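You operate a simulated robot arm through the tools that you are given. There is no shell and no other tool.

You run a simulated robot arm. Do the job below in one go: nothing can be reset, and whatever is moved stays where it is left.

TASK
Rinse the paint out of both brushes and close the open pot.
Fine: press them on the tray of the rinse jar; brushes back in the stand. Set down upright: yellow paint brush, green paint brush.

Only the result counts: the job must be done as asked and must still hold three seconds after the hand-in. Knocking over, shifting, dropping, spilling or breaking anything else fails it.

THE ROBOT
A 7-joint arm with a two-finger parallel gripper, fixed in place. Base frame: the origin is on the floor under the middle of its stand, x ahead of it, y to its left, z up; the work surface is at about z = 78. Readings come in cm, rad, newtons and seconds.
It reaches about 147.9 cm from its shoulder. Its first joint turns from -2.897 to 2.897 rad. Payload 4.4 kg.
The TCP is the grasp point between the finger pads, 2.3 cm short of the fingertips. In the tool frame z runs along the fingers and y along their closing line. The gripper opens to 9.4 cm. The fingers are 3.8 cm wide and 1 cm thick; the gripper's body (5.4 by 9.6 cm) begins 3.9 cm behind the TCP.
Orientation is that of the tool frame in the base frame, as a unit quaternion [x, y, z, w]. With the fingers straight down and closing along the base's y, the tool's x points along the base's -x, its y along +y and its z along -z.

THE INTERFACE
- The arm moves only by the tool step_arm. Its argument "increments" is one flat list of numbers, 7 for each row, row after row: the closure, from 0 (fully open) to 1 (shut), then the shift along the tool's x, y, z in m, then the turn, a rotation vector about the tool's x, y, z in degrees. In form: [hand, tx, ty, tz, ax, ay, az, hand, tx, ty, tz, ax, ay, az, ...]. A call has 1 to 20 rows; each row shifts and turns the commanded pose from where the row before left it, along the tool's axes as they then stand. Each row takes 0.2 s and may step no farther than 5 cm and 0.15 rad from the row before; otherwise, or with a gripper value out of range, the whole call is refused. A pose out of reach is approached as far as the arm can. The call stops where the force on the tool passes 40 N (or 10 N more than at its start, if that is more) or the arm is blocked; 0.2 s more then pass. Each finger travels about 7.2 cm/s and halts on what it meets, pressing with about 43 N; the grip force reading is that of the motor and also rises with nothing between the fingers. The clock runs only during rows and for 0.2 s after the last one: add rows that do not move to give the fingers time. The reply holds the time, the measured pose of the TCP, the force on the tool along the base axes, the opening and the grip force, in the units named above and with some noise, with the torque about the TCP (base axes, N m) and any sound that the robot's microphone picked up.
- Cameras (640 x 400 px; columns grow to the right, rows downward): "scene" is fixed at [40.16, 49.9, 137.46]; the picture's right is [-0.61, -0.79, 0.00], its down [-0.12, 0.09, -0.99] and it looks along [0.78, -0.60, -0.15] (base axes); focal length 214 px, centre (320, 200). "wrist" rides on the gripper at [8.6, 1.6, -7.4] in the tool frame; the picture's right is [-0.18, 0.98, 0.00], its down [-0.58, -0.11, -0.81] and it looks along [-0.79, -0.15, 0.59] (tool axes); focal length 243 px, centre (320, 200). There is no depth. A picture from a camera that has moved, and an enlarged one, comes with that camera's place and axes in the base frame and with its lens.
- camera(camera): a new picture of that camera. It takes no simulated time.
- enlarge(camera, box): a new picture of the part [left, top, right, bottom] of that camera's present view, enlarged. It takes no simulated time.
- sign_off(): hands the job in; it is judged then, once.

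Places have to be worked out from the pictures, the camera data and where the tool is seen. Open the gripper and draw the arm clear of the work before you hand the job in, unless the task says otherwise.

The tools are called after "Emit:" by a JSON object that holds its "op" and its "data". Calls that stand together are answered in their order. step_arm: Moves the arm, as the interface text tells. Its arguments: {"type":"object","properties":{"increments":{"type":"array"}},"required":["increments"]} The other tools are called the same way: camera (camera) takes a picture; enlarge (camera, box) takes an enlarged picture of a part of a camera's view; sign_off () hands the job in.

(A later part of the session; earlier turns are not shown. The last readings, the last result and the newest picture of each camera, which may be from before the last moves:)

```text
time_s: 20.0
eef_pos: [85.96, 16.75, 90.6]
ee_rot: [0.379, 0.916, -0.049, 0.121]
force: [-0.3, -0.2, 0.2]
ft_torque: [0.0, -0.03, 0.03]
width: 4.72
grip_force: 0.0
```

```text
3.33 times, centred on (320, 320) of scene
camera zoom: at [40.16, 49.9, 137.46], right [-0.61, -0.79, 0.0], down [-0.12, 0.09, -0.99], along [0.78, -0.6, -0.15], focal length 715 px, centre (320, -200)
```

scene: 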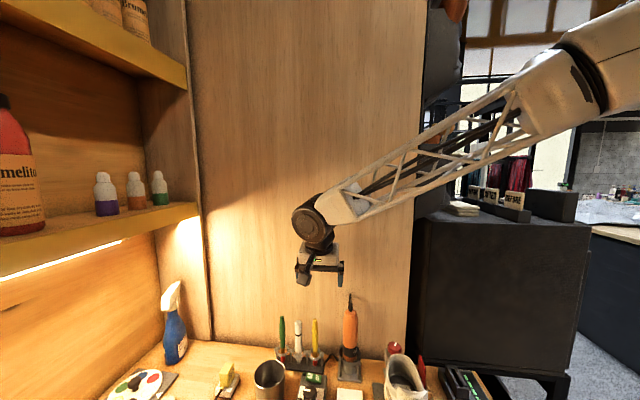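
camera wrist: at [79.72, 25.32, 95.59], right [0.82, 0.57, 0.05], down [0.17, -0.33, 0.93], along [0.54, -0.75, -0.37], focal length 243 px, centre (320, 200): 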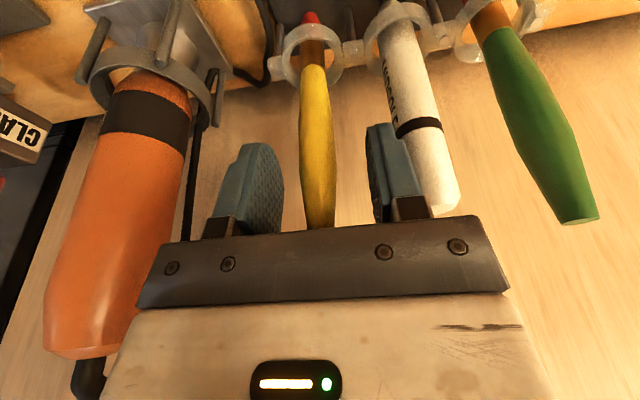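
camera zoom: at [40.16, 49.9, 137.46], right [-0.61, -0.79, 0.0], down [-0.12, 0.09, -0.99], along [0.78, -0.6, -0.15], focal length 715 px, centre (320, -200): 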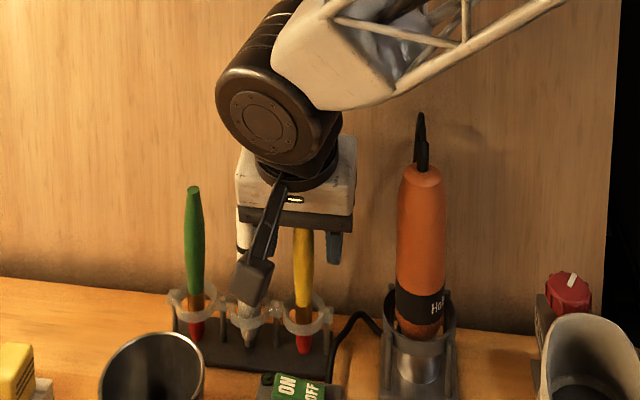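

No contact; brush sits between the pads with its top below the palm. I close the gripper.

Emit:
{"op": "step_arm", "data": {"increments": [1, 0, 0, 0, 0, 0, 0, 1, 0, 0, 0, 0, 0, 0, 1, 0, 0, 0, 0, 0, 0, 1, 0, 0, 0, 0, 0, 0]}}

Emit:
{"op": "camera", "data": {"camera": "wrist"}}

Emit:
{"op": "enlarge", "data": {"camera": "scene", "box": [260, 290, 360, 390]}}

```text
time_s: 21.0
eef_pos: [85.92, 16.68, 90.75]
ee_rot: [0.38, 0.916, -0.05, 0.122]
force: [0.4, -0.1, -0.4]
ft_torque: [0.02, 0.0, -0.03]
width: 1.51
grip_force: 42.9
```

```text
taken
camera wrist: at [79.72, 25.32, 95.62], right [0.82, 0.57, 0.05], down [0.17, -0.33, 0.93], along [0.54, -0.75, -0.37], focal length 243 px, centre (320, 200)
```

wrist: 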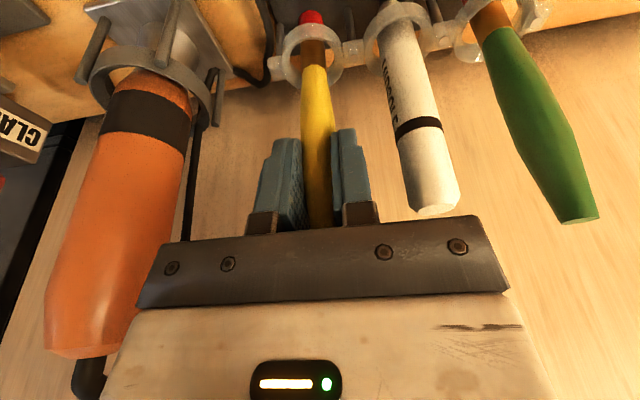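

```text
4.00 times, centred on (310, 340) of scene
camera zoom: at [40.16, 49.9, 137.46], right [-0.61, -0.79, 0.0], down [-0.12, 0.09, -0.99], along [0.78, -0.6, -0.15], focal length 858 px, centre (360, -360)
```

zoom: 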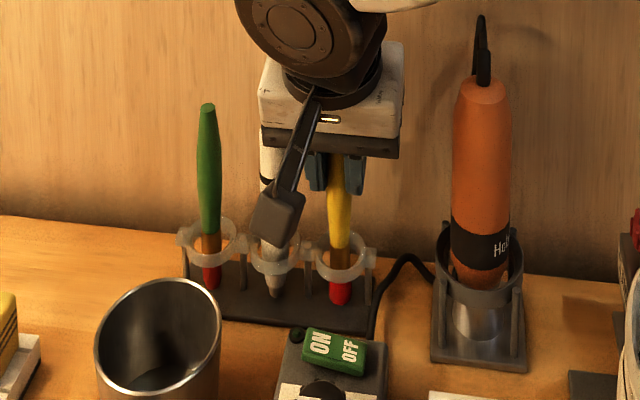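

Gripped (1.5 cm, 43 N). I lift straight up slowly and check that the stand stays put.

Emit:
{"op": "step_arm", "data": {"increments": [1, -0.0026, 0, -0.00966, 0, 0, 0, 1, -0.0039, 0, -0.0145, 0, 0, 0, 1, -0.0039, 0, -0.0145, 0, 0, 0, 1, -0.0052, 0, -0.0193, 0, 0, 0, 1, -0.0052, 0, -0.0193, 0, 0, 0, 1, -0.0065, 0, -0.0242, 0, 0, 0, 1, -0.0089, 0, -0.0333, 0, 0, 0]}}

Emit:
{"op": "camera", "data": {"camera": "wrist"}}

Emit:
{"op": "enlarge", "data": {"camera": "scene", "box": [240, 230, 400, 390]}}

```text
time_s: 22.6
eef_pos: [85.95, 16.86, 104.65]
ee_rot: [0.38, 0.916, -0.051, 0.12]
force: [0.4, -0.5, -0.6]
ft_torque: [-0.01, 0.0, 0.0]
width: 1.48
grip_force: 42.6
```

```text
taken
camera wrist: at [79.69, 25.31, 109.51], right [0.82, 0.57, 0.05], down [0.17, -0.33, 0.93], along [0.54, -0.75, -0.37], focal length 243 px, centre (320, 200)
```

wrist: 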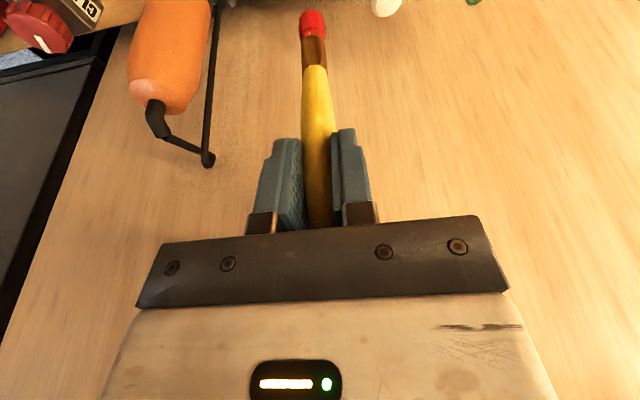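

```text
2.50 times, centred on (320, 310) of scene
camera zoom: at [40.16, 49.9, 137.46], right [-0.61, -0.79, 0.0], down [-0.12, 0.09, -0.99], along [0.78, -0.6, -0.15], focal length 536 px, centre (320, -75)
```

zoom: 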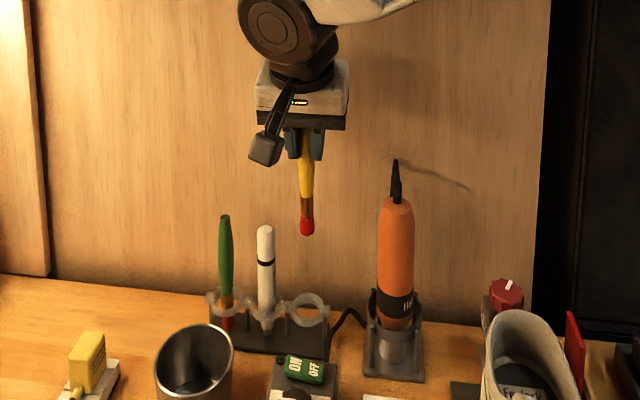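

The yellow brush is free, tip ≈12.45 cm below the TCP. I carry it, first away from the wall then over the jar tray, keeping the tip at z≈92.

Emit:
{"op": "step_arm", "data": {"increments": [1, 0.029, 0, -0.00776, 0, 0, 0, 1, 0.029, 0, -0.00776, 0, 0, 0, 1, 0.0301, -0.02555, -0.0081, 0, 0, 0, 1, 0.0301, -0.02555, -0.0081, 0, 0, 0, 1, 0.0301, -0.02555, -0.0081, 0, 0, 0, 1, 0.0301, -0.02555, -0.0081, 0, 0, 0, 1, 0, 0, 0, 0, 0, 0]}}

Emit:
{"op": "camera", "data": {"camera": "wrist"}}

Emit:
{"op": "enlarge", "data": {"camera": "scene", "box": [280, 270, 440, 400]}}

```text
time_s: 24.2
eef_pos: [65.42, 22.48, 104.67]
ee_rot: [0.379, 0.916, -0.05, 0.121]
force: [-0.3, 0.4, 0.7]
ft_torque: [-0.01, 0.03, -0.02]
width: 1.45
grip_force: 43.3
```

```text
taken
camera wrist: at [59.34, 31.05, 109.55], right [0.82, 0.57, 0.05], down [0.17, -0.33, 0.93], along [0.54, -0.75, -0.37], focal length 243 px, centre (320, 200)
```

wrist: 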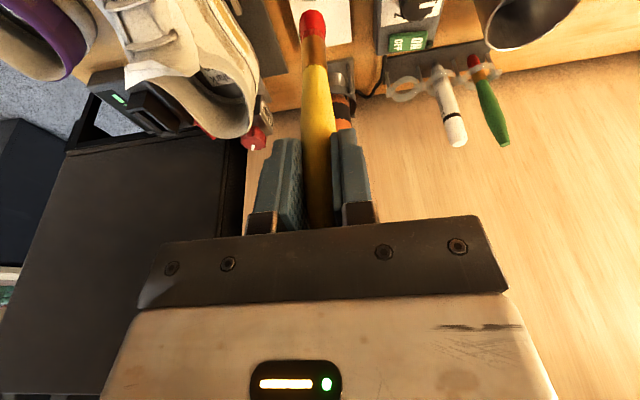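

```text
3.08 times, centred on (360, 335) of scene
camera zoom: at [40.16, 49.9, 137.46], right [-0.61, -0.79, 0.0], down [-0.12, 0.09, -0.99], along [0.78, -0.6, -0.15], focal length 660 px, centre (197, -215)
```

zoom: 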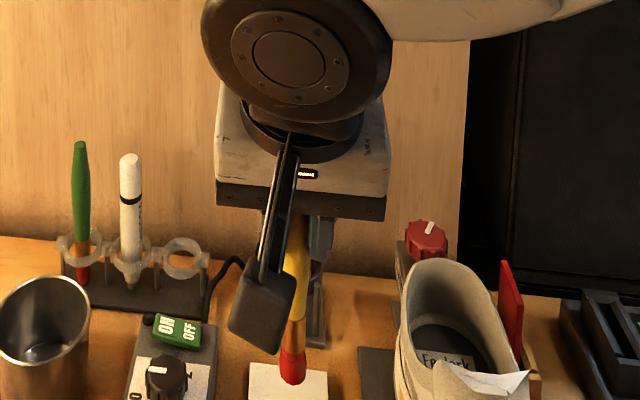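

The enlarged picture can reach below the frame, so I use a wide, short box to see the jar and brush tip from the scene camera.

Emit:
{"op": "enlarge", "data": {"camera": "scene", "box": [270, 396, 450, 400]}}

Emit:
{"op": "enlarge", "data": {"camera": "wrist", "box": [240, 0, 400, 4]}}

```text
3.56 times, centred on (360, 398) of scene
camera zoom: at [40.16, 49.9, 137.46], right [-0.61, -0.79, 0.0], down [-0.12, 0.09, -0.99], along [0.78, -0.6, -0.15], focal length 763 px, centre (178, -504)
```

zoom: 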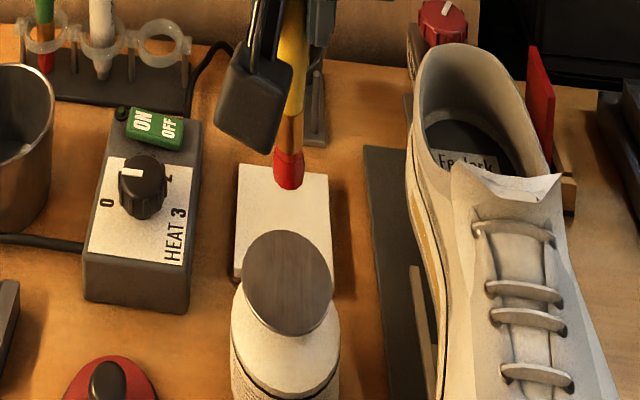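

```text
4.00 times, centred on (320, 2) of wrist
camera zoom: at [59.34, 31.05, 109.55], right [0.82, 0.57, 0.05], down [0.17, -0.33, 0.93], along [0.54, -0.75, -0.37], focal length 970 px, centre (320, 992)
```

zoom: 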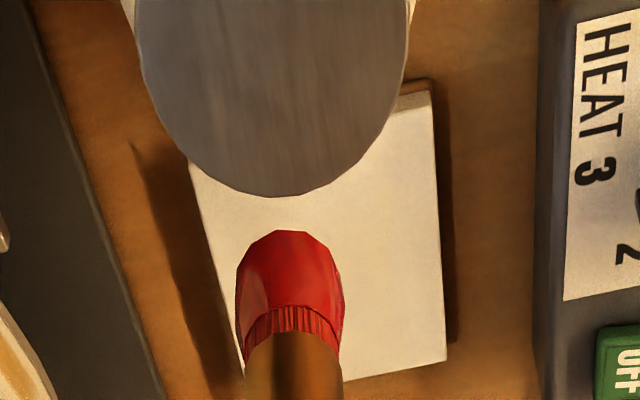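

The tip is almost exactly above the tray centre. I lower 5 cm toward the tray, then look again.

Emit:
{"op": "step_arm", "data": {"increments": [1, 0.0044, -0.0003, 0.0247, 0, 0, 0, 1, 0.0044, -0.0003, 0.0247, 0, 0, 0, 1, 0, 0, 0, 0, 0, 0]}}

Emit:
{"op": "enlarge", "data": {"camera": "scene", "box": [270, 396, 430, 400]}}

Emit:
{"op": "enlarge", "data": {"camera": "wrist", "box": [220, 0, 420, 4]}}

```text
time_s: 25.0
eef_pos: [65.83, 22.09, 99.69]
ee_rot: [0.379, 0.916, -0.05, 0.121]
force: [-0.8, 0.1, -0.3]
ft_torque: [0.0, 0.01, -0.02]
width: 1.51
grip_force: 43.1
```

```text
4.00 times, centred on (350, 398) of scene
camera zoom: at [40.16, 49.9, 137.46], right [-0.61, -0.79, 0.0], down [-0.12, 0.09, -0.99], along [0.78, -0.6, -0.15], focal length 858 px, centre (200, -592)
```

zoom: 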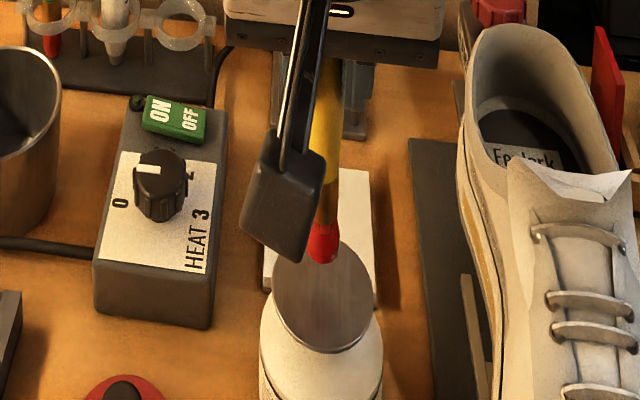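

```text
3.20 times, centred on (320, 2) of wrist
camera zoom: at [59.65, 30.75, 104.54], right [0.82, 0.57, 0.05], down [0.17, -0.33, 0.93], along [0.54, -0.75, -0.37], focal length 776 px, centre (320, 834)
```

zoom: 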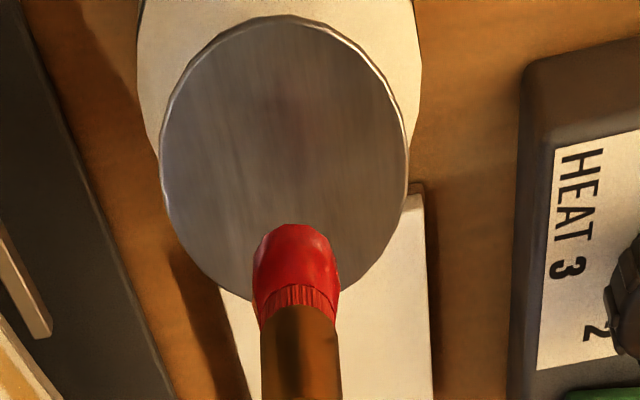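

Tip is about 2 cm above the tray centre. I descend 1.5 cm, then in small steps watching the force.

Emit:
{"op": "step_arm", "data": {"increments": [1, 0.00388, 0, 0.0145, 0, 0, 0, 1, 0, 0, 0, 0, 0, 0]}}

Emit:
{"op": "step_arm", "data": {"increments": [1, 0.00078, 0, 0.0029, 0, 0, 0, 1, 0, 0, 0, 0, 0, 0]}}

Emit:
{"op": "step_arm", "data": {"increments": [1, 0.00078, 0, 0.0029, 0, 0, 0, 1, 0, 0, 0, 0, 0, 0]}}

```text
time_s: 25.6
eef_pos: [65.91, 22.21, 98.08]
ee_rot: [0.38, 0.916, -0.05, 0.12]
force: [-0.1, -0.4, -0.3]
ft_torque: [-0.02, -0.02, 0.0]
width: 1.47
grip_force: 42.9
```

```text
time_s: 26.2
eef_pos: [65.87, 22.14, 97.94]
ee_rot: [0.38, 0.916, -0.05, 0.12]
force: [0.4, 1.1, -0.4]
ft_torque: [0.04, 0.02, 0.01]
width: 1.49
grip_force: 42.7
```

```text
time_s: 26.8
eef_pos: [65.84, 22.26, 97.56]
ee_rot: [0.38, 0.916, -0.05, 0.12]
force: [-0.1, 0.0, 0.7]
ft_torque: [0.02, 0.03, 0.01]
width: 1.5
grip_force: 43.1
```

No contact force yet. I look, then continue down in 3 mm steps.

Emit:
{"op": "step_arm", "data": {"increments": [1, 0.00078, 0, 0.0029, 0, 0, 0, 1, 0, 0, 0, 0, 0, 0]}}

Emit:
{"op": "enlarge", "data": {"camera": "wrist", "box": [240, 0, 400, 4]}}

Emit:
{"op": "enlarge", "data": {"camera": "scene", "box": [300, 396, 400, 400]}}

```text
time_s: 27.4
eef_pos: [65.93, 22.15, 97.24]
ee_rot: [0.379, 0.916, -0.05, 0.12]
force: [-0.1, 0.4, 2.4]
ft_torque: [0.04, 0.03, 0.0]
width: 1.49
grip_force: 42.9
```

```text
4.00 times, centred on (320, 2) of wrist
camera zoom: at [59.67, 30.77, 102.17], right [0.82, 0.57, 0.05], down [0.17, -0.33, 0.93], along [0.54, -0.75, -0.37], focal length 970 px, centre (320, 992)
```

zoom: 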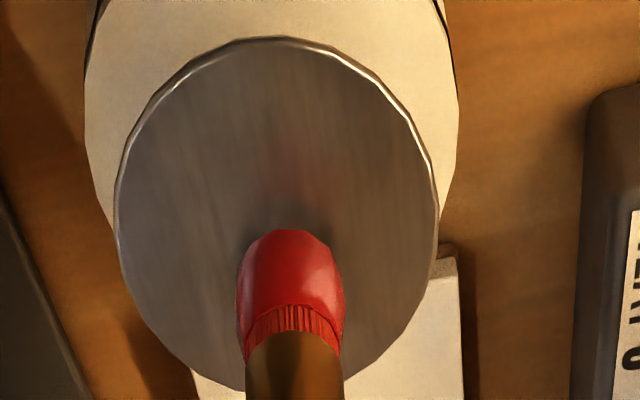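

```text
6.40 times, centred on (350, 398) of scene
camera zoom: at [40.16, 49.9, 137.46], right [-0.61, -0.79, 0.0], down [-0.12, 0.09, -0.99], along [0.78, -0.6, -0.15], focal length 1373 px, centre (128, -1067)
```

zoom: 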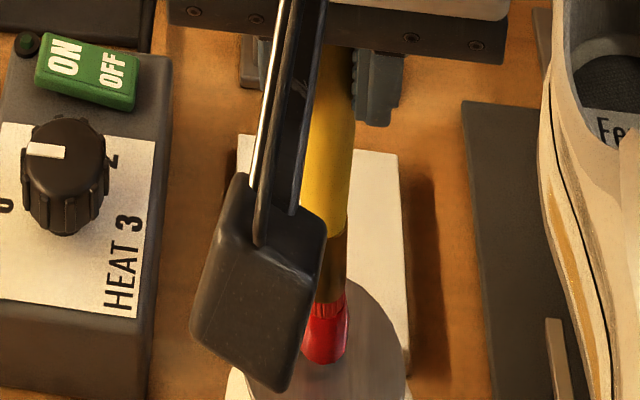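

Contact registered (2.4 N). I press on in small steps, watching force and sound.

Emit:
{"op": "step_arm", "data": {"increments": [1, 0.00078, 0, 0.0029, 0, 0, 0, 1, 0, 0, 0, 0, 0, 0]}}

Emit:
{"op": "step_arm", "data": {"increments": [1, 0.00078, 0, 0.0029, 0, 0, 0, 1, 0, 0, 0, 0, 0, 0]}}

Emit:
{"op": "step_arm", "data": {"increments": [1, 0.00052, 0, 0.0019, 0, 0, 0, 1, 0, 0, 0, 0, 0, 0]}}

Emit:
{"op": "enlarge", "data": {"camera": "wrist", "box": [240, 0, 400, 4]}}

```text
time_s: 28.0
eef_pos: [65.96, 22.21, 97.04]
ee_rot: [0.379, 0.916, -0.05, 0.121]
force: [0.5, 0.1, 13.4]
ft_torque: [-0.06, -0.09, -0.01]
width: 1.49
grip_force: 42.8
```

```text
time_s: 28.6
eef_pos: [66.02, 22.22, 96.85]
ee_rot: [0.379, 0.916, -0.049, 0.122]
force: [-0.4, 1.3, 38.5]
ft_torque: [0.14, 0.15, 0.02]
width: 1.52
grip_force: 43.2
```

```text
time_s: 29.2
eef_pos: [65.97, 22.16, 96.44]
ee_rot: [0.379, 0.916, -0.049, 0.121]
force: [2.2, -1.7, 41.4]
ft_torque: [-0.14, -0.17, 0.01]
width: 1.54
grip_force: 42.7
```

```text
4.00 times, centred on (320, 2) of wrist
camera zoom: at [59.69, 30.75, 101.43], right [0.82, 0.57, 0.05], down [0.17, -0.33, 0.93], along [0.54, -0.75, -0.37], focal length 970 px, centre (320, 992)
```

zoom: 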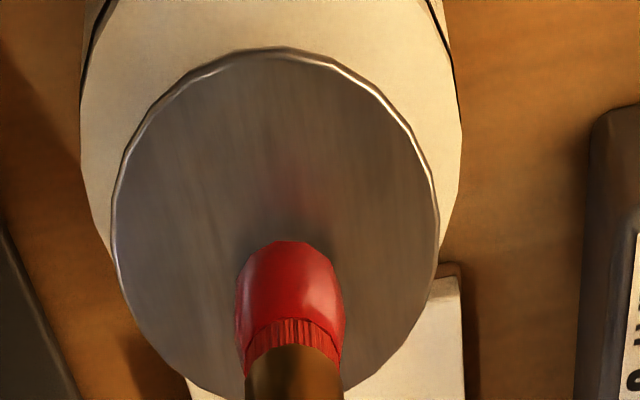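

The tray has gone down about half a centimetre and the force is at 40 N; the bristles still look red. I lift slightly to see tray and bristles.

Emit:
{"op": "step_arm", "data": {"increments": [1, -0.0026, 0, -0.0097, 0, 0, 0, 1, -0.0052, 0, -0.0193, 0, 0, 0, 1, 0, 0, 0, 0, 0, 0]}}

Emit:
{"op": "enlarge", "data": {"camera": "wrist", "box": [220, 0, 420, 4]}}

Emit:
{"op": "enlarge", "data": {"camera": "scene", "box": [290, 396, 410, 400]}}

```text
time_s: 30.0
eef_pos: [65.79, 22.13, 99.47]
ee_rot: [0.379, 0.916, -0.051, 0.12]
force: [0.7, 0.1, -0.7]
ft_torque: [0.01, 0.01, 0.01]
width: 1.53
grip_force: 43.3
```

```text
3.20 times, centred on (320, 2) of wrist
camera zoom: at [59.61, 30.76, 104.33], right [0.82, 0.57, 0.05], down [0.17, -0.33, 0.93], along [0.54, -0.76, -0.37], focal length 776 px, centre (320, 834)
```

zoom: 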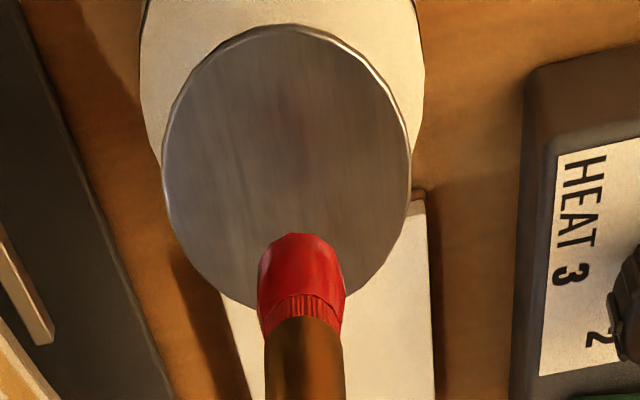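

```text
5.33 times, centred on (350, 398) of scene
camera zoom: at [40.16, 49.9, 137.46], right [-0.61, -0.79, 0.0], down [-0.12, 0.09, -0.99], along [0.78, -0.6, -0.15], focal length 1144 px, centre (160, -856)
```

zoom: 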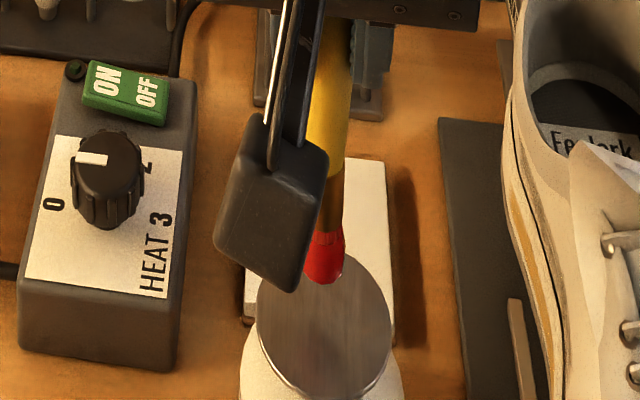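

The tray does travel (about 0.5 cm) but the bristles remain red, and the brush slipped ~0.3 cm in the grip at 40 N. I press again more gently (<35 N) and hold for longer.

Emit:
{"op": "step_arm", "data": {"increments": [1, 0.00388, 0, 0.0145, 0, 0, 0, 1, 0.00259, 0, 0.00966, 0, 0, 0, 1, 0, 0, 0, 0, 0, 0]}}

Emit:
{"op": "step_arm", "data": {"increments": [1, 0.00052, 0, 0.0019, 0, 0, 0, 1, 0, 0, 0, 0, 0, 0, 1, 0, 0, 0, 0, 0, 0]}}

Emit:
{"op": "step_arm", "data": {"increments": [1, 0.00039, 0, 0.00145, 0, 0, 0, 1, 0, 0, 0, 0, 0, 0, 1, 0, 0, 0, 0, 0, 0, 1, 0, 0, 0, 0, 0, 0, 1, 0, 0, 0, 0, 0, 0, 1, 0, 0, 0, 0, 0, 0, 1, 0, 0, 0, 0, 0, 0]}}

Emit:
{"op": "enlarge", "data": {"camera": "wrist", "box": [240, 0, 400, 4]}}

```text
time_s: 30.8
eef_pos: [65.91, 22.16, 96.88]
ee_rot: [0.379, 0.916, -0.05, 0.121]
force: [-0.3, 0.8, 1.3]
ft_torque: [0.03, 0.02, 0.01]
width: 1.51
grip_force: 42.8
```

```text
time_s: 31.6
eef_pos: [65.92, 22.24, 96.66]
ee_rot: [0.38, 0.916, -0.05, 0.121]
force: [0.1, 0.5, 4.3]
ft_torque: [-0.02, -0.05, 0.0]
width: 1.53
grip_force: 43.0
```

```text
time_s: 33.2
eef_pos: [65.82, 22.12, 96.6]
ee_rot: [0.379, 0.916, -0.05, 0.121]
force: [1.4, -0.8, 21.7]
ft_torque: [-0.09, -0.11, 0.0]
width: 1.55
grip_force: 42.8
```

```text
4.00 times, centred on (320, 2) of wrist
camera zoom: at [59.66, 30.74, 101.54], right [0.82, 0.57, 0.05], down [0.17, -0.33, 0.93], along [0.54, -0.75, -0.37], focal length 970 px, centre (320, 992)
```

zoom: 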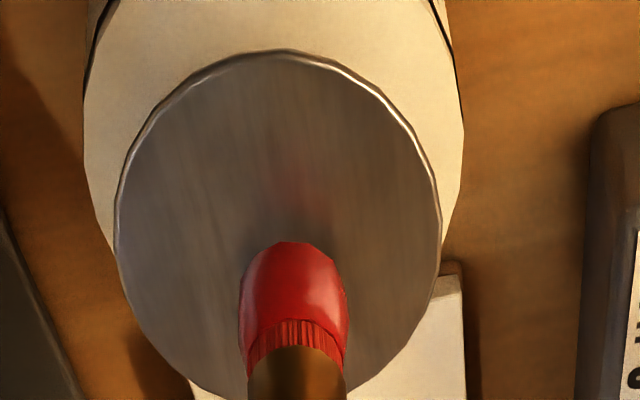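

The tray bottoms out after a soft travel. I do a couple more gentle full strokes and then compare the bristle colour.

Emit:
{"op": "step_arm", "data": {"increments": [1, -0.0039, 0, -0.0145, 0, 0, 0, 1, 0, 0, 0, 0, 0, 0, 1, 0.0039, 0, 0.0145, 0, 0, 0, 1, 0, 0, 0, 0, 0, 0, 1, 0, 0, 0, 0, 0, 0, 1, -0.0039, 0, -0.0145, 0, 0, 0, 1, 0, 0, 0, 0, 0, 0, 1, 0.0039, 0, 0.0145, 0, 0, 0, 1, 0, 0, 0, 0, 0, 0, 1, 0, 0, 0, 0, 0, 0]}}

Emit:
{"op": "step_arm", "data": {"increments": [1, -0.0078, 0, -0.029, 0, 0, 0, 1, 0, 0, 0, 0, 0, 0]}}

Emit:
{"op": "enlarge", "data": {"camera": "wrist", "box": [240, 0, 400, 4]}}

Emit:
{"op": "enlarge", "data": {"camera": "scene", "box": [290, 396, 410, 400]}}

```text
time_s: 35.4
eef_pos: [65.87, 22.21, 96.71]
ee_rot: [0.38, 0.916, -0.05, 0.121]
force: [-0.4, 0.1, 10.4]
ft_torque: [0.07, 0.06, -0.02]
width: 1.53
grip_force: 42.9
```

```text
time_s: 36.0
eef_pos: [65.72, 22.04, 99.66]
ee_rot: [0.379, 0.916, -0.05, 0.121]
force: [-0.5, 0.4, -0.5]
ft_torque: [0.0, 0.0, -0.03]
width: 1.56
grip_force: 43.2
```

```text
4.00 times, centred on (320, 2) of wrist
camera zoom: at [59.59, 30.73, 104.55], right [0.82, 0.57, 0.05], down [0.17, -0.33, 0.93], along [0.54, -0.75, -0.37], focal length 970 px, centre (320, 992)
```

zoom: 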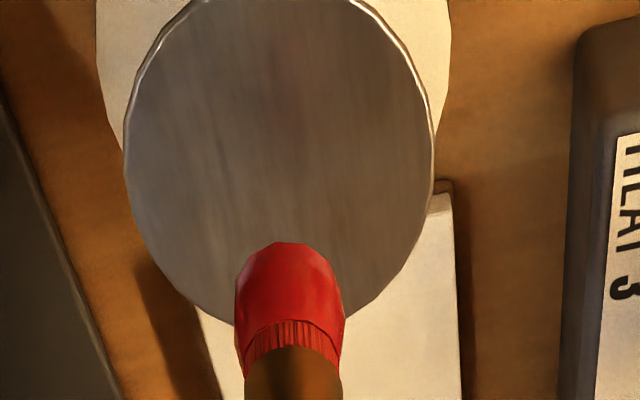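

```text
5.33 times, centred on (350, 398) of scene
camera zoom: at [40.16, 49.9, 137.46], right [-0.61, -0.79, 0.0], down [-0.12, 0.09, -0.99], along [0.78, -0.6, -0.15], focal length 1144 px, centre (160, -856)
```

zoom: 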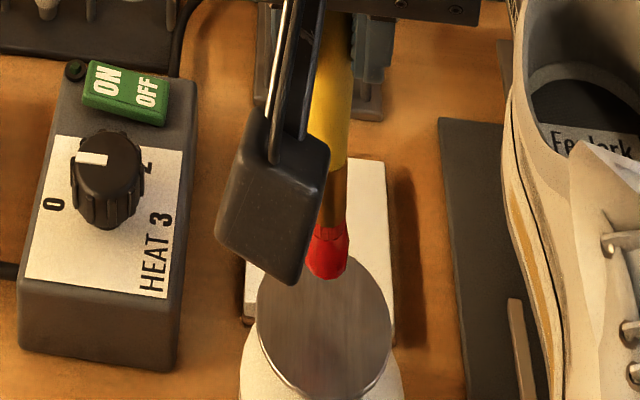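

I compare the pressed yellow brush's bristles with the untouched green brush's bristles at high zoom.

Emit:
{"op": "enlarge", "data": {"camera": "wrist", "box": [300, 0, 340, 25]}}

Emit:
{"op": "enlarge", "data": {"camera": "scene", "box": [268, 335, 308, 370]}}

Emit:
{"op": "enlarge", "data": {"camera": "scene", "box": [335, 385, 365, 400]}}

```text
16.00 times, centred on (320, 12) of wrist
camera zoom: at [59.59, 30.73, 104.55], right [0.82, 0.57, 0.05], down [0.17, -0.33, 0.93], along [0.54, -0.75, -0.37], focal length 3882 px, centre (320, 3200)
```

zoom: 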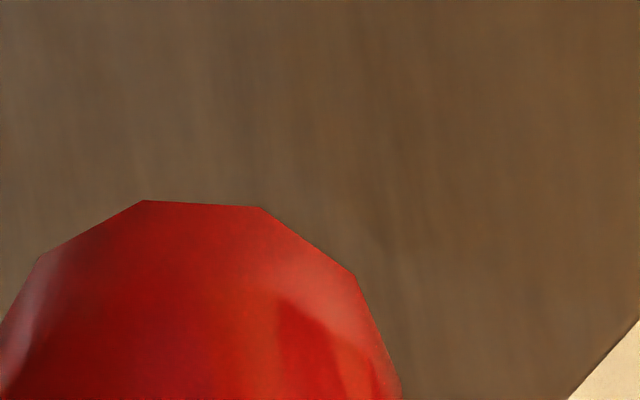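

```text
11.43 times, centred on (288, 352) of scene
camera zoom: at [40.16, 49.9, 137.46], right [-0.61, -0.79, 0.0], down [-0.12, 0.09, -0.99], along [0.78, -0.6, -0.15], focal length 2451 px, centre (686, -1543)
```

zoom: 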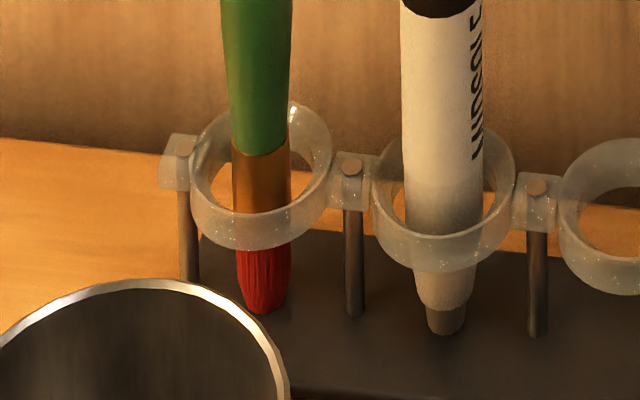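

```text
16.00 times, centred on (350, 392) of scene
camera zoom: at [40.16, 49.9, 137.46], right [-0.61, -0.79, 0.0], down [-0.12, 0.09, -0.99], along [0.78, -0.6, -0.15], focal length 3432 px, centre (-160, -2880)
```

zoom: 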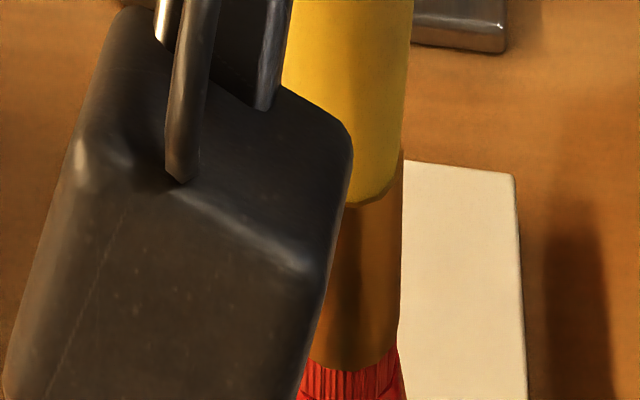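

The bristles are still fully red, so this PREP jar may be the wrong one; the steel cup by the stand might be the rinse jar with a tray inside. I zoom into the cup's interior.

Emit:
{"op": "enlarge", "data": {"camera": "scene", "box": [240, 355, 300, 395]}}

Emit:
{"op": "camera", "data": {"camera": "scene"}}

```text
10.00 times, centred on (270, 375) of scene
camera zoom: at [40.16, 49.9, 137.46], right [-0.61, -0.79, 0.0], down [-0.12, 0.09, -0.99], along [0.78, -0.6, -0.15], focal length 2145 px, centre (820, -1550)
```

zoom: 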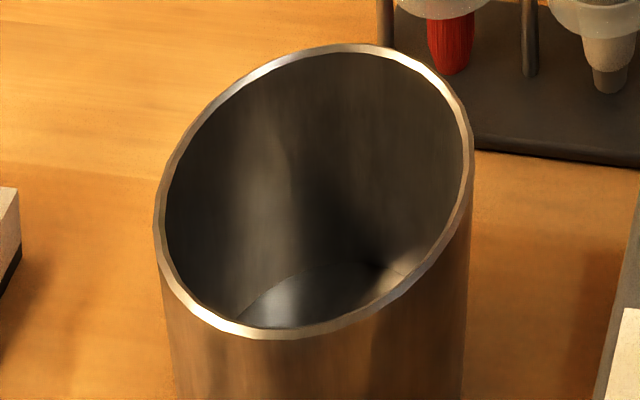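

```text
taken
```

scene: 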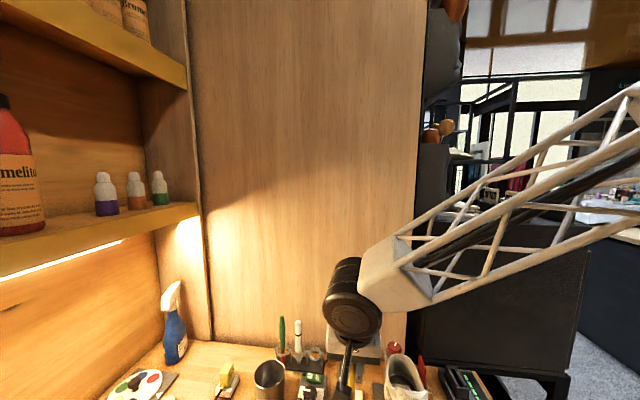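

The cup is plain and empty – no tray in it. Before deciding, I raise the brush and look more closely at the far items of the left bench (speckled can, white round item).

Emit:
{"op": "step_arm", "data": {"increments": [1, -0.0104, 0, -0.0386, 0, 0, 0, 1, -0.0104, 0, -0.0386, 0, 0, 0, 1, -0.0104, 0, -0.0386, 0, 0, 0, 1, -0.0104, 0, -0.0386, 0, 0, 0, 1, -0.0104, 0, -0.0386, 0, 0, 0, 1, 0, 0, 0, -2.07, 0, -7.73, 1, 0, 0, 0, -2.07, 0, -7.73, 1, 0, 0, 0, -2.07, 0, -7.73, 1, 0, 0, 0, -2.07, 0, -7.73, 1, 0, 0, 0, -2.07, 0, -7.73, 1, 0, 0, 0, -2.07, 0, -7.73, 1, 0, 0, 0, -2.07, 0, -7.73, 1, 0, 0, 0, -2.07, 0, -7.73, 1, 0, 0, 0, -2.07, 0, -7.73, 1, 0, 0, 0, -2.07, 0, -7.73]}}

Emit:
{"op": "step_arm", "data": {"increments": [1, 0, 0, 0, -2.07, 0, -7.73, 1, 0, 0, 0, -2.07, 0, -7.73, 1, 0, 0, 0, -2.07, 0, -7.73, 1, 0, 0, 0, -2.07, 0, -7.73, 1, 0, 0, 0, -2.07, 0, -7.73, 1, 0, 0, 0, -2.07, 0, -7.73, 1, 0, 0, 0, -2.07, 0, -7.73, 1, 0, 0, 0, -2.07, 0, -7.73, 1, 0, 0, 0, -2.07, 0, -7.73]}}

Emit:
{"op": "camera", "data": {"camera": "wrist"}}

```text
time_s: 39.2
eef_pos: [65.98, 22.17, 119.65]
ee_rot: [-0.299, 0.945, 0.039, 0.125]
force: [0.8, -0.1, 0.1]
ft_torque: [0.02, 0.02, -0.01]
width: 1.52
grip_force: 42.7
```

```text
time_s: 41.2
eef_pos: [65.94, 22.24, 119.53]
ee_rot: [0.798, -0.588, -0.105, -0.077]
force: [-0.2, 1.0, 0.4]
ft_torque: [0.01, -0.02, -0.05]
width: 1.52
grip_force: 43.2
```

```text
taken
camera wrist: at [67.31, 12.04, 124.51], right [-0.99, -0.12, 0.05], down [0.0, 0.37, 0.93], along [-0.13, 0.92, -0.37], focal length 243 px, centre (320, 200)
```

wrist: 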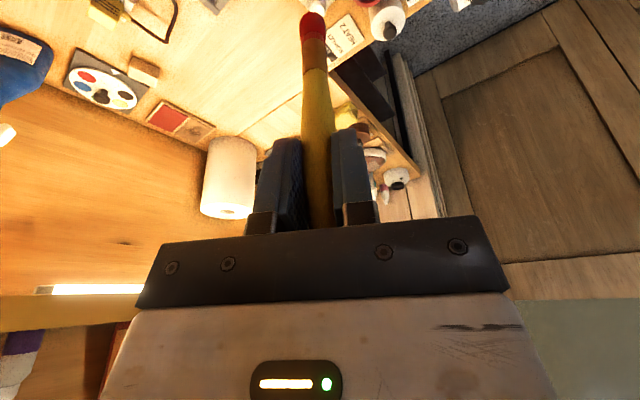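

Emit:
{"op": "enlarge", "data": {"camera": "wrist", "box": [355, 130, 425, 205]}}

Emit:
{"op": "enlarge", "data": {"camera": "wrist", "box": [330, 0, 430, 60]}}

Emit:
{"op": "enlarge", "data": {"camera": "wrist", "box": [50, 30, 230, 140]}}

```text
5.33 times, centred on (390, 168) of wrist
camera zoom: at [67.31, 12.04, 124.51], right [-0.99, -0.12, 0.05], down [0.0, 0.37, 0.93], along [-0.13, 0.92, -0.37], focal length 1294 px, centre (-53, 373)
```

zoom: 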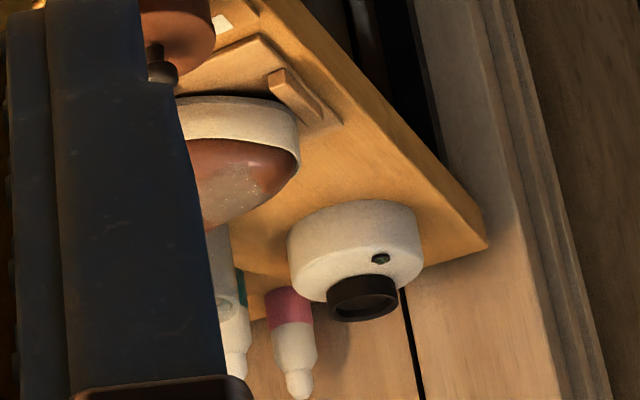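

```text
6.40 times, centred on (380, 30) of wrist
camera zoom: at [67.31, 12.04, 124.51], right [-0.99, -0.12, 0.05], down [0.0, 0.37, 0.93], along [-0.13, 0.92, -0.37], focal length 1553 px, centre (-64, 1288)
```

zoom: 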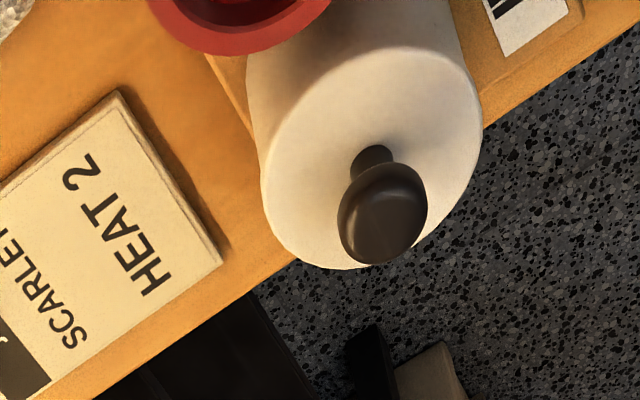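

```text
3.56 times, centred on (140, 85) of wrist
camera zoom: at [67.31, 12.04, 124.51], right [-0.99, -0.12, 0.05], down [0.0, 0.37, 0.93], along [-0.13, 0.92, -0.37], focal length 863 px, centre (960, 609)
```

zoom: 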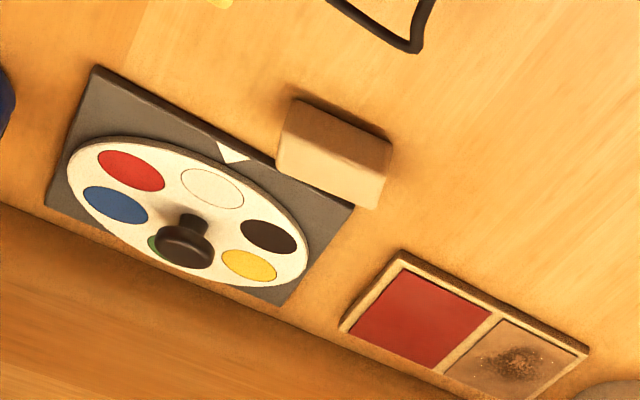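

Those are a camera-like puck and a colour dial – no jar. I check the bristle tip now at close zoom before returning to the PREP tray for a longer press.

Emit:
{"op": "enlarge", "data": {"camera": "wrist", "box": [290, 0, 340, 40]}}

Emit:
{"op": "enlarge", "data": {"camera": "scene", "box": [260, 240, 420, 340]}}

Emit:
{"op": "enlarge", "data": {"camera": "scene", "box": [290, 396, 410, 400]}}

```text
10.00 times, centred on (315, 20) of wrist
camera zoom: at [67.31, 12.04, 124.51], right [-0.99, -0.12, 0.05], down [0.0, 0.37, 0.93], along [-0.13, 0.92, -0.37], focal length 2426 px, centre (370, 2000)
```

zoom: 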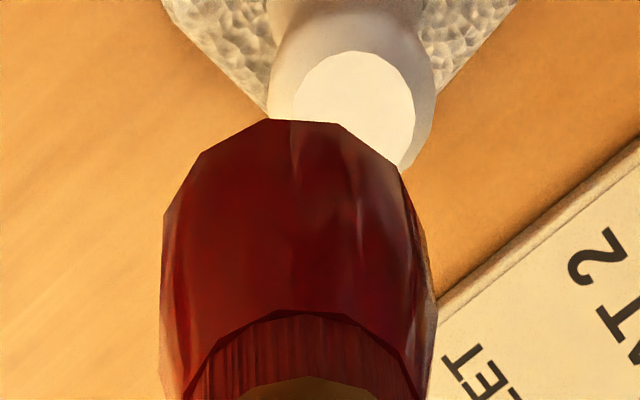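

```text
4.00 times, centred on (340, 290) of scene
camera zoom: at [40.16, 49.9, 137.46], right [-0.61, -0.79, 0.0], down [-0.12, 0.09, -0.99], along [0.78, -0.6, -0.15], focal length 858 px, centre (240, -160)
```

zoom: 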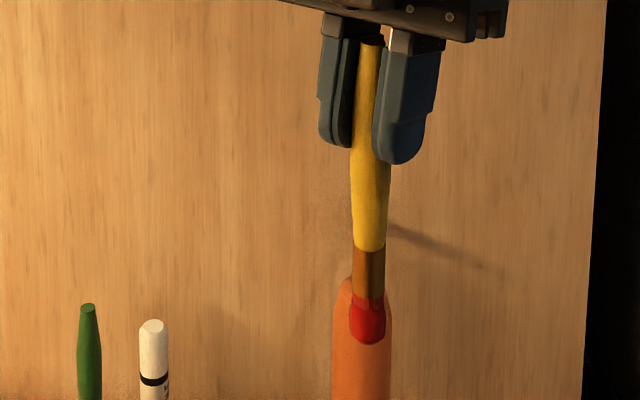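

```text
5.33 times, centred on (350, 398) of scene
camera zoom: at [40.16, 49.9, 137.46], right [-0.61, -0.79, 0.0], down [-0.12, 0.09, -0.99], along [0.78, -0.6, -0.15], focal length 1144 px, centre (160, -856)
```

zoom: 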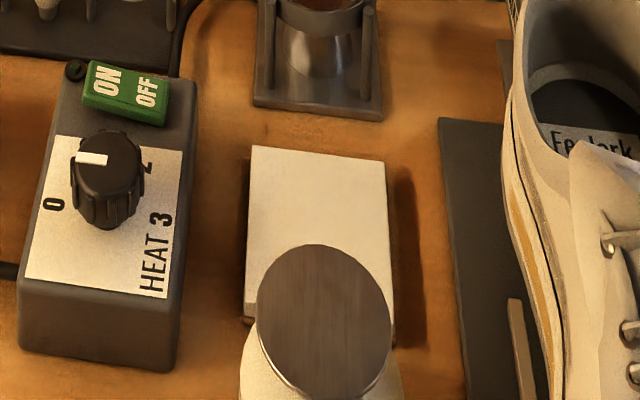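

I turn a little so the fingers don't hide the speckled can on the left bench, and zoom on it.

Emit:
{"op": "step_arm", "data": {"increments": [1, 0, 0, 0, 2.07, 0, 7.73, 1, 0, 0, 0, 2.07, 0, 7.73, 1, 0, 0, 0, 1.04, 0, 3.87]}}

Emit:
{"op": "camera", "data": {"camera": "wrist"}}

Emit:
{"op": "enlarge", "data": {"camera": "wrist", "box": [375, 100, 475, 220]}}

```text
time_s: 42.0
eef_pos: [65.94, 22.14, 119.65]
ee_rot: [-0.681, 0.72, 0.089, 0.095]
force: [-0.3, -0.3, -0.5]
ft_torque: [0.03, -0.02, 0.01]
width: 1.54
grip_force: 43.1
```

```text
taken
camera wrist: at [63.64, 12.15, 124.51], right [-0.97, 0.23, 0.05], down [0.13, 0.35, 0.93], along [0.2, 0.91, -0.37], focal length 243 px, centre (320, 200)
```

wrist: 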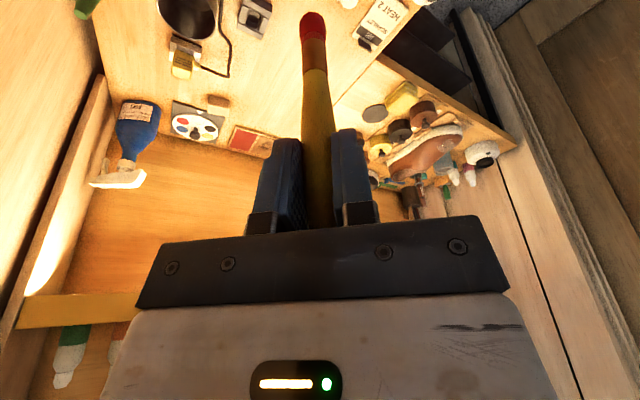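

```text
3.33 times, centred on (425, 160) of wrist
camera zoom: at [63.64, 12.15, 124.51], right [-0.97, 0.23, 0.05], down [0.13, 0.35, 0.93], along [0.2, 0.91, -0.37], focal length 809 px, centre (-30, 333)
```

zoom: 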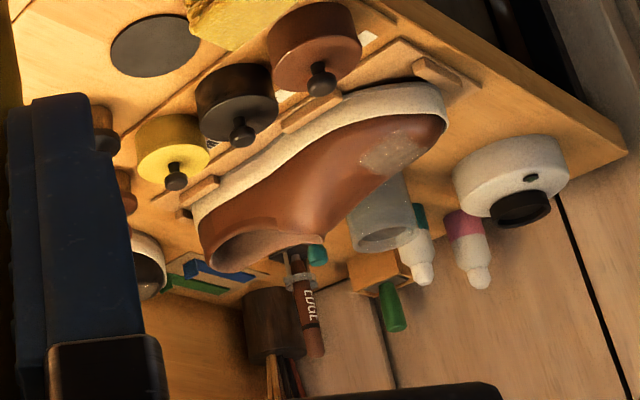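

There is a translucent grey jar at the back of the left bench behind the brown shoe. I move over there (well above everything) to inspect it from closer.

Emit:
{"op": "step_arm", "data": {"increments": [1, -0.0367, 0.0181, 0.014, 0, 0, 0, 1, -0.0367, 0.0181, 0.014, 0, 0, 0, 1, -0.0367, 0.0181, 0.014, 0, 0, 0, 1, -0.0367, 0.0181, 0.014, 0, 0, 0, 1, -0.0367, 0.0181, 0.014, 0, 0, 0, 1, -0.0367, 0.0181, 0.014, 0, 0, 0, 1, -0.0367, 0.0181, 0.014, 0, 0, 0, 1, -0.0367, 0.0181, 0.014, 0, 0, 0]}}

Emit:
{"op": "camera", "data": {"camera": "wrist"}}

Emit:
{"op": "enlarge", "data": {"camera": "wrist", "box": [335, 0, 495, 100]}}

```text
time_s: 43.8
eef_pos: [52.92, 54.04, 116.55]
ee_rot: [-0.683, 0.719, 0.09, 0.095]
force: [0.3, 0.2, -0.5]
ft_torque: [-0.02, 0.02, -0.03]
width: 1.5
grip_force: 43.0
```

```text
taken
camera wrist: at [50.74, 44.0, 121.29], right [-0.97, 0.23, 0.05], down [0.13, 0.35, 0.93], along [0.2, 0.91, -0.37], focal length 243 px, centre (320, 200)
```

wrist: 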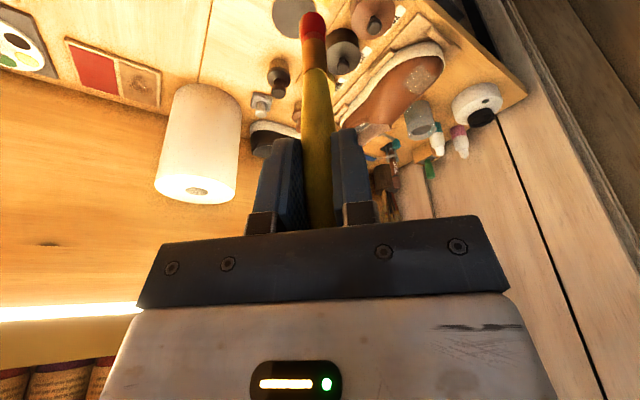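

```text
4.00 times, centred on (415, 50) of wrist
camera zoom: at [50.74, 44.0, 121.29], right [-0.97, 0.23, 0.05], down [0.13, 0.35, 0.93], along [0.2, 0.91, -0.37], focal length 970 px, centre (-60, 800)
```

zoom: 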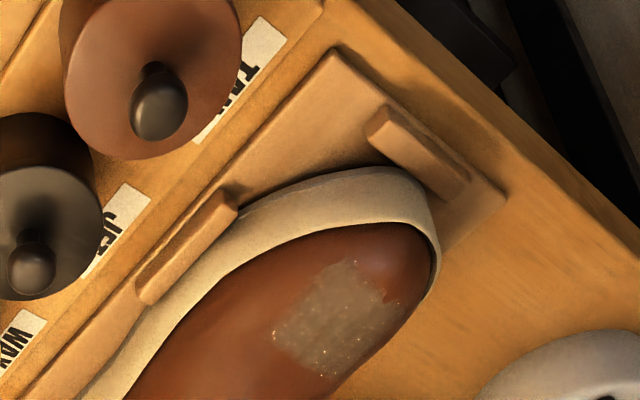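

Emit:
{"op": "enlarge", "data": {"camera": "wrist", "box": [385, 85, 485, 185]}}

Emit:
{"op": "enlarge", "data": {"camera": "wrist", "box": [230, 0, 350, 75]}}

```text
4.00 times, centred on (435, 135) of wrist
camera zoom: at [50.74, 44.0, 121.29], right [-0.97, 0.23, 0.05], down [0.13, 0.35, 0.93], along [0.2, 0.91, -0.37], focal length 970 px, centre (-140, 460)
```

zoom: 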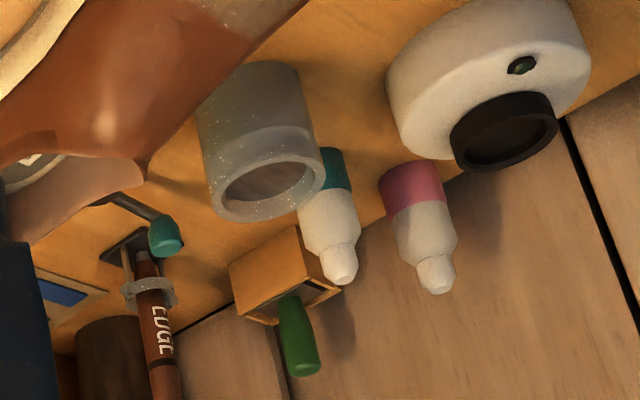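

```text
5.33 times, centred on (290, 38) of wrist
camera zoom: at [50.74, 44.0, 121.29], right [-0.97, 0.23, 0.05], down [0.13, 0.35, 0.93], along [0.2, 0.91, -0.37], focal length 1294 px, centre (480, 1067)
```

zoom: 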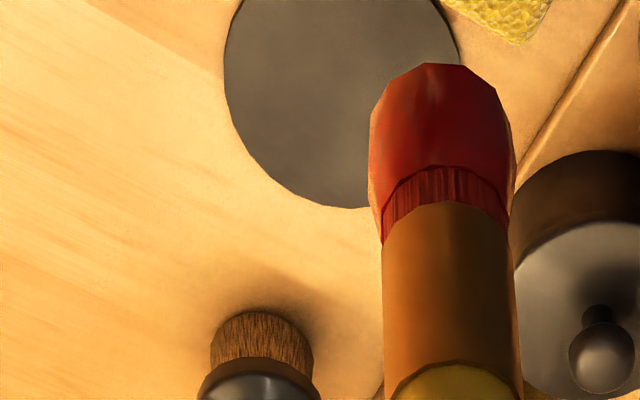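

That jar is just a clear open cup with no tray, part of another work station. The PREP jar's disc is the only tray, so I return to it for longer presses: first go back above it and restore the tool heading.

Emit:
{"op": "step_arm", "data": {"increments": [1, 0.0367, -0.0181, -0.014, 0, 0, 0, 1, 0.0367, -0.0181, -0.014, 0, 0, 0, 1, 0.0367, -0.0181, -0.014, 0, 0, 0, 1, 0.0367, -0.0181, -0.014, 0, 0, 0, 1, 0.0367, -0.0181, -0.014, 0, 0, 0, 1, 0.0367, -0.0181, -0.014, 0, 0, 0, 1, 0.0367, -0.0181, -0.014, 0, 0, 0, 1, 0.0367, -0.0181, -0.014, 0, 0, 0, 1, 0, 0, 0, 2.07, 0, 7.73, 1, 0, 0, 0, 2.07, 0, 7.73, 1, 0, 0, 0, 2.07, 0, 7.73, 1, 0, 0, 0, 2.07, 0, 7.73, 1, 0, 0, 0, 2.07, 0, 7.73, 1, 0, 0, 0, 2.07, 0, 7.73, 1, 0, 0, 0, 2.07, 0, 7.73, 1, 0, 0, 0, 2.07, 0, 7.73]}}

Emit:
{"op": "step_arm", "data": {"increments": [1, 0, 0, 0, 2.07, 0, 7.73, 1, 0, 0, 0, 2.07, 0, 7.73, 1, 0, 0, 0, 2.07, 0, 7.73, 1, 0, 0, 0, 2.07, 0, 7.73, 1, 0, 0, 0, 2.07, 0, 7.73, 1, 0, 0, 0, 2.07, 0, 7.73, 1, 0, 0, 0, 2.07, 0, 7.73, 1, 0, 0, 0, 2.07, 0, 7.73, 1, 0, 0, 0, 1.03, 0, 3.86, 1, 0, 0, 0, 0, 0, 0]}}

Emit:
{"op": "camera", "data": {"camera": "wrist"}}

```text
time_s: 47.2
eef_pos: [65.99, 22.26, 119.64]
ee_rot: [-0.197, 0.972, 0.026, 0.127]
force: [-0.2, 0.7, 0.0]
ft_torque: [0.0, -0.01, -0.04]
width: 1.52
grip_force: 43.2
```

```text
time_s: 49.4
eef_pos: [65.95, 22.21, 119.64]
ee_rot: [0.38, 0.916, -0.05, 0.122]
force: [0.5, 0.3, 0.3]
ft_torque: [-0.03, 0.0, 0.01]
width: 1.52
grip_force: 42.9
```

```text
taken
camera wrist: at [59.7, 30.75, 124.5], right [0.82, 0.57, 0.05], down [0.17, -0.33, 0.93], along [0.54, -0.76, -0.37], focal length 243 px, centre (320, 200)
```

wrist: 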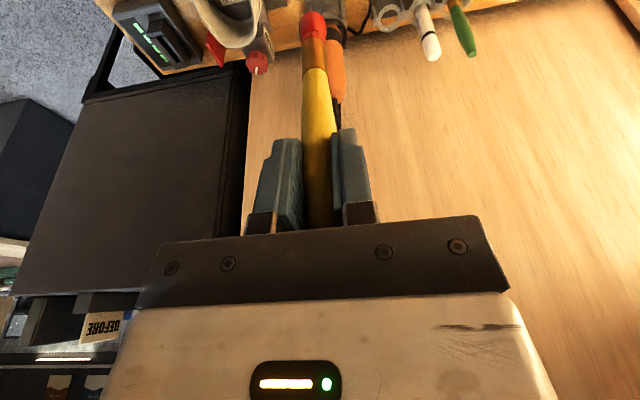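

Orientation is restored. I descend to just above the tray and then press with ~25–30 N, holding for about 4 s.

Emit:
{"op": "step_arm", "data": {"increments": [1, 0.01113, 0, 0.04153, 0, 0, 0, 1, 0.01113, 0, 0.04153, 0, 0, 0, 1, 0.01113, 0, 0.04153, 0, 0, 0, 1, 0.01113, 0, 0.04153, 0, 0, 0, 1, 0.01113, 0, 0.04153, 0, 0, 0, 1, 0, 0, 0, 0, 0, 0]}}

Emit:
{"op": "step_arm", "data": {"increments": [1, 0.00285, 0, 0.01063, 0, 0, 0, 1, 0, 0, 0, 0, 0, 0, 1, 0.0005, 0, 0.0019, 0, 0, 0, 1, 0, 0, 0, 0, 0, 0]}}

Emit:
{"op": "step_arm", "data": {"increments": [1, 0.0005, 0, 0.0019, 0, 0, 0, 1, 0, 0, 0, 0, 0, 0]}}

```text
time_s: 50.8
eef_pos: [65.96, 22.13, 98.05]
ee_rot: [0.379, 0.916, -0.05, 0.12]
force: [0.4, -1.0, -0.6]
ft_torque: [0.01, -0.03, 0.02]
width: 1.5
grip_force: 42.6
```

```text
time_s: 51.8
eef_pos: [65.87, 22.15, 96.79]
ee_rot: [0.38, 0.916, -0.049, 0.121]
force: [-0.9, -0.3, 3.8]
ft_torque: [-0.02, 0.01, -0.03]
width: 1.5
grip_force: 43.4
```

```text
time_s: 52.4
eef_pos: [66.08, 22.2, 96.75]
ee_rot: [0.38, 0.916, -0.05, 0.122]
force: [1.7, 0.1, 19.2]
ft_torque: [-0.03, -0.03, 0.01]
width: 1.5
grip_force: 43.1
```

Force is 19 N; I hold here for about 4 s.

Emit:
{"op": "step_arm", "data": {"increments": [1, 0, 0, 0, 0, 0, 0, 1, 0, 0, 0, 0, 0, 0, 1, 0, 0, 0, 0, 0, 0, 1, 0, 0, 0, 0, 0, 0, 1, 0, 0, 0, 0, 0, 0, 1, 0, 0, 0, 0, 0, 0, 1, 0, 0, 0, 0, 0, 0, 1, 0, 0, 0, 0, 0, 0, 1, 0, 0, 0, 0, 0, 0, 1, 0, 0, 0, 0, 0, 0, 1, 0, 0, 0, 0, 0, 0, 1, 0, 0, 0, 0, 0, 0, 1, 0, 0, 0, 0, 0, 0, 1, 0, 0, 0, 0, 0, 0, 1, 0, 0, 0, 0, 0, 0, 1, 0, 0, 0, 0, 0, 0, 1, 0, 0, 0, 0, 0, 0, 1, 0, 0, 0, 0, 0, 0, 1, 0, 0, 0, 0, 0, 0, 1, 0, 0, 0, 0, 0, 0]}}

Emit:
{"op": "enlarge", "data": {"camera": "wrist", "box": [220, 0, 420, 4]}}

Emit:
{"op": "enlarge", "data": {"camera": "wrist", "box": [290, 0, 340, 40]}}

```text
time_s: 56.6
eef_pos: [65.9, 22.23, 96.77]
ee_rot: [0.379, 0.916, -0.05, 0.121]
force: [-0.1, -0.5, 22.2]
ft_torque: [-0.08, -0.02, -0.03]
width: 1.51
grip_force: 43.7
```

```text
3.20 times, centred on (320, 2) of wrist
camera zoom: at [59.69, 30.74, 101.53], right [0.82, 0.57, 0.05], down [0.17, -0.33, 0.93], along [0.54, -0.75, -0.37], focal length 776 px, centre (320, 834)
```

zoom: 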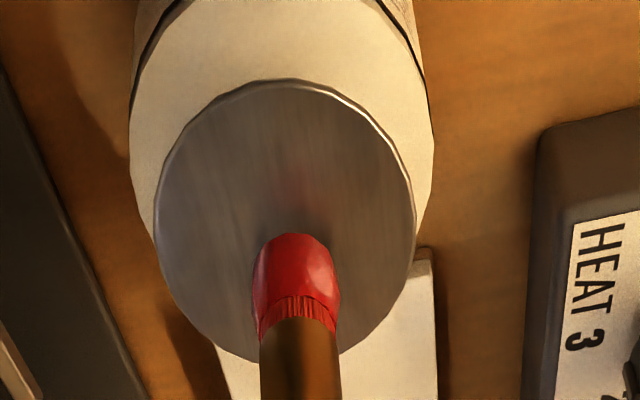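

```text
10.00 times, centred on (315, 20) of wrist
camera zoom: at [59.69, 30.74, 101.53], right [0.82, 0.57, 0.05], down [0.17, -0.33, 0.93], along [0.54, -0.75, -0.37], focal length 2426 px, centre (370, 2000)
```

zoom: 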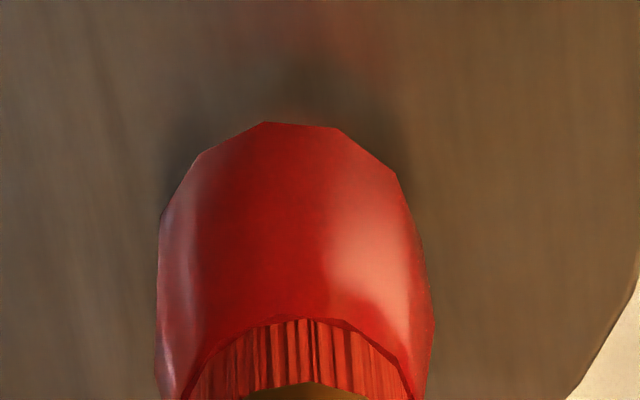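

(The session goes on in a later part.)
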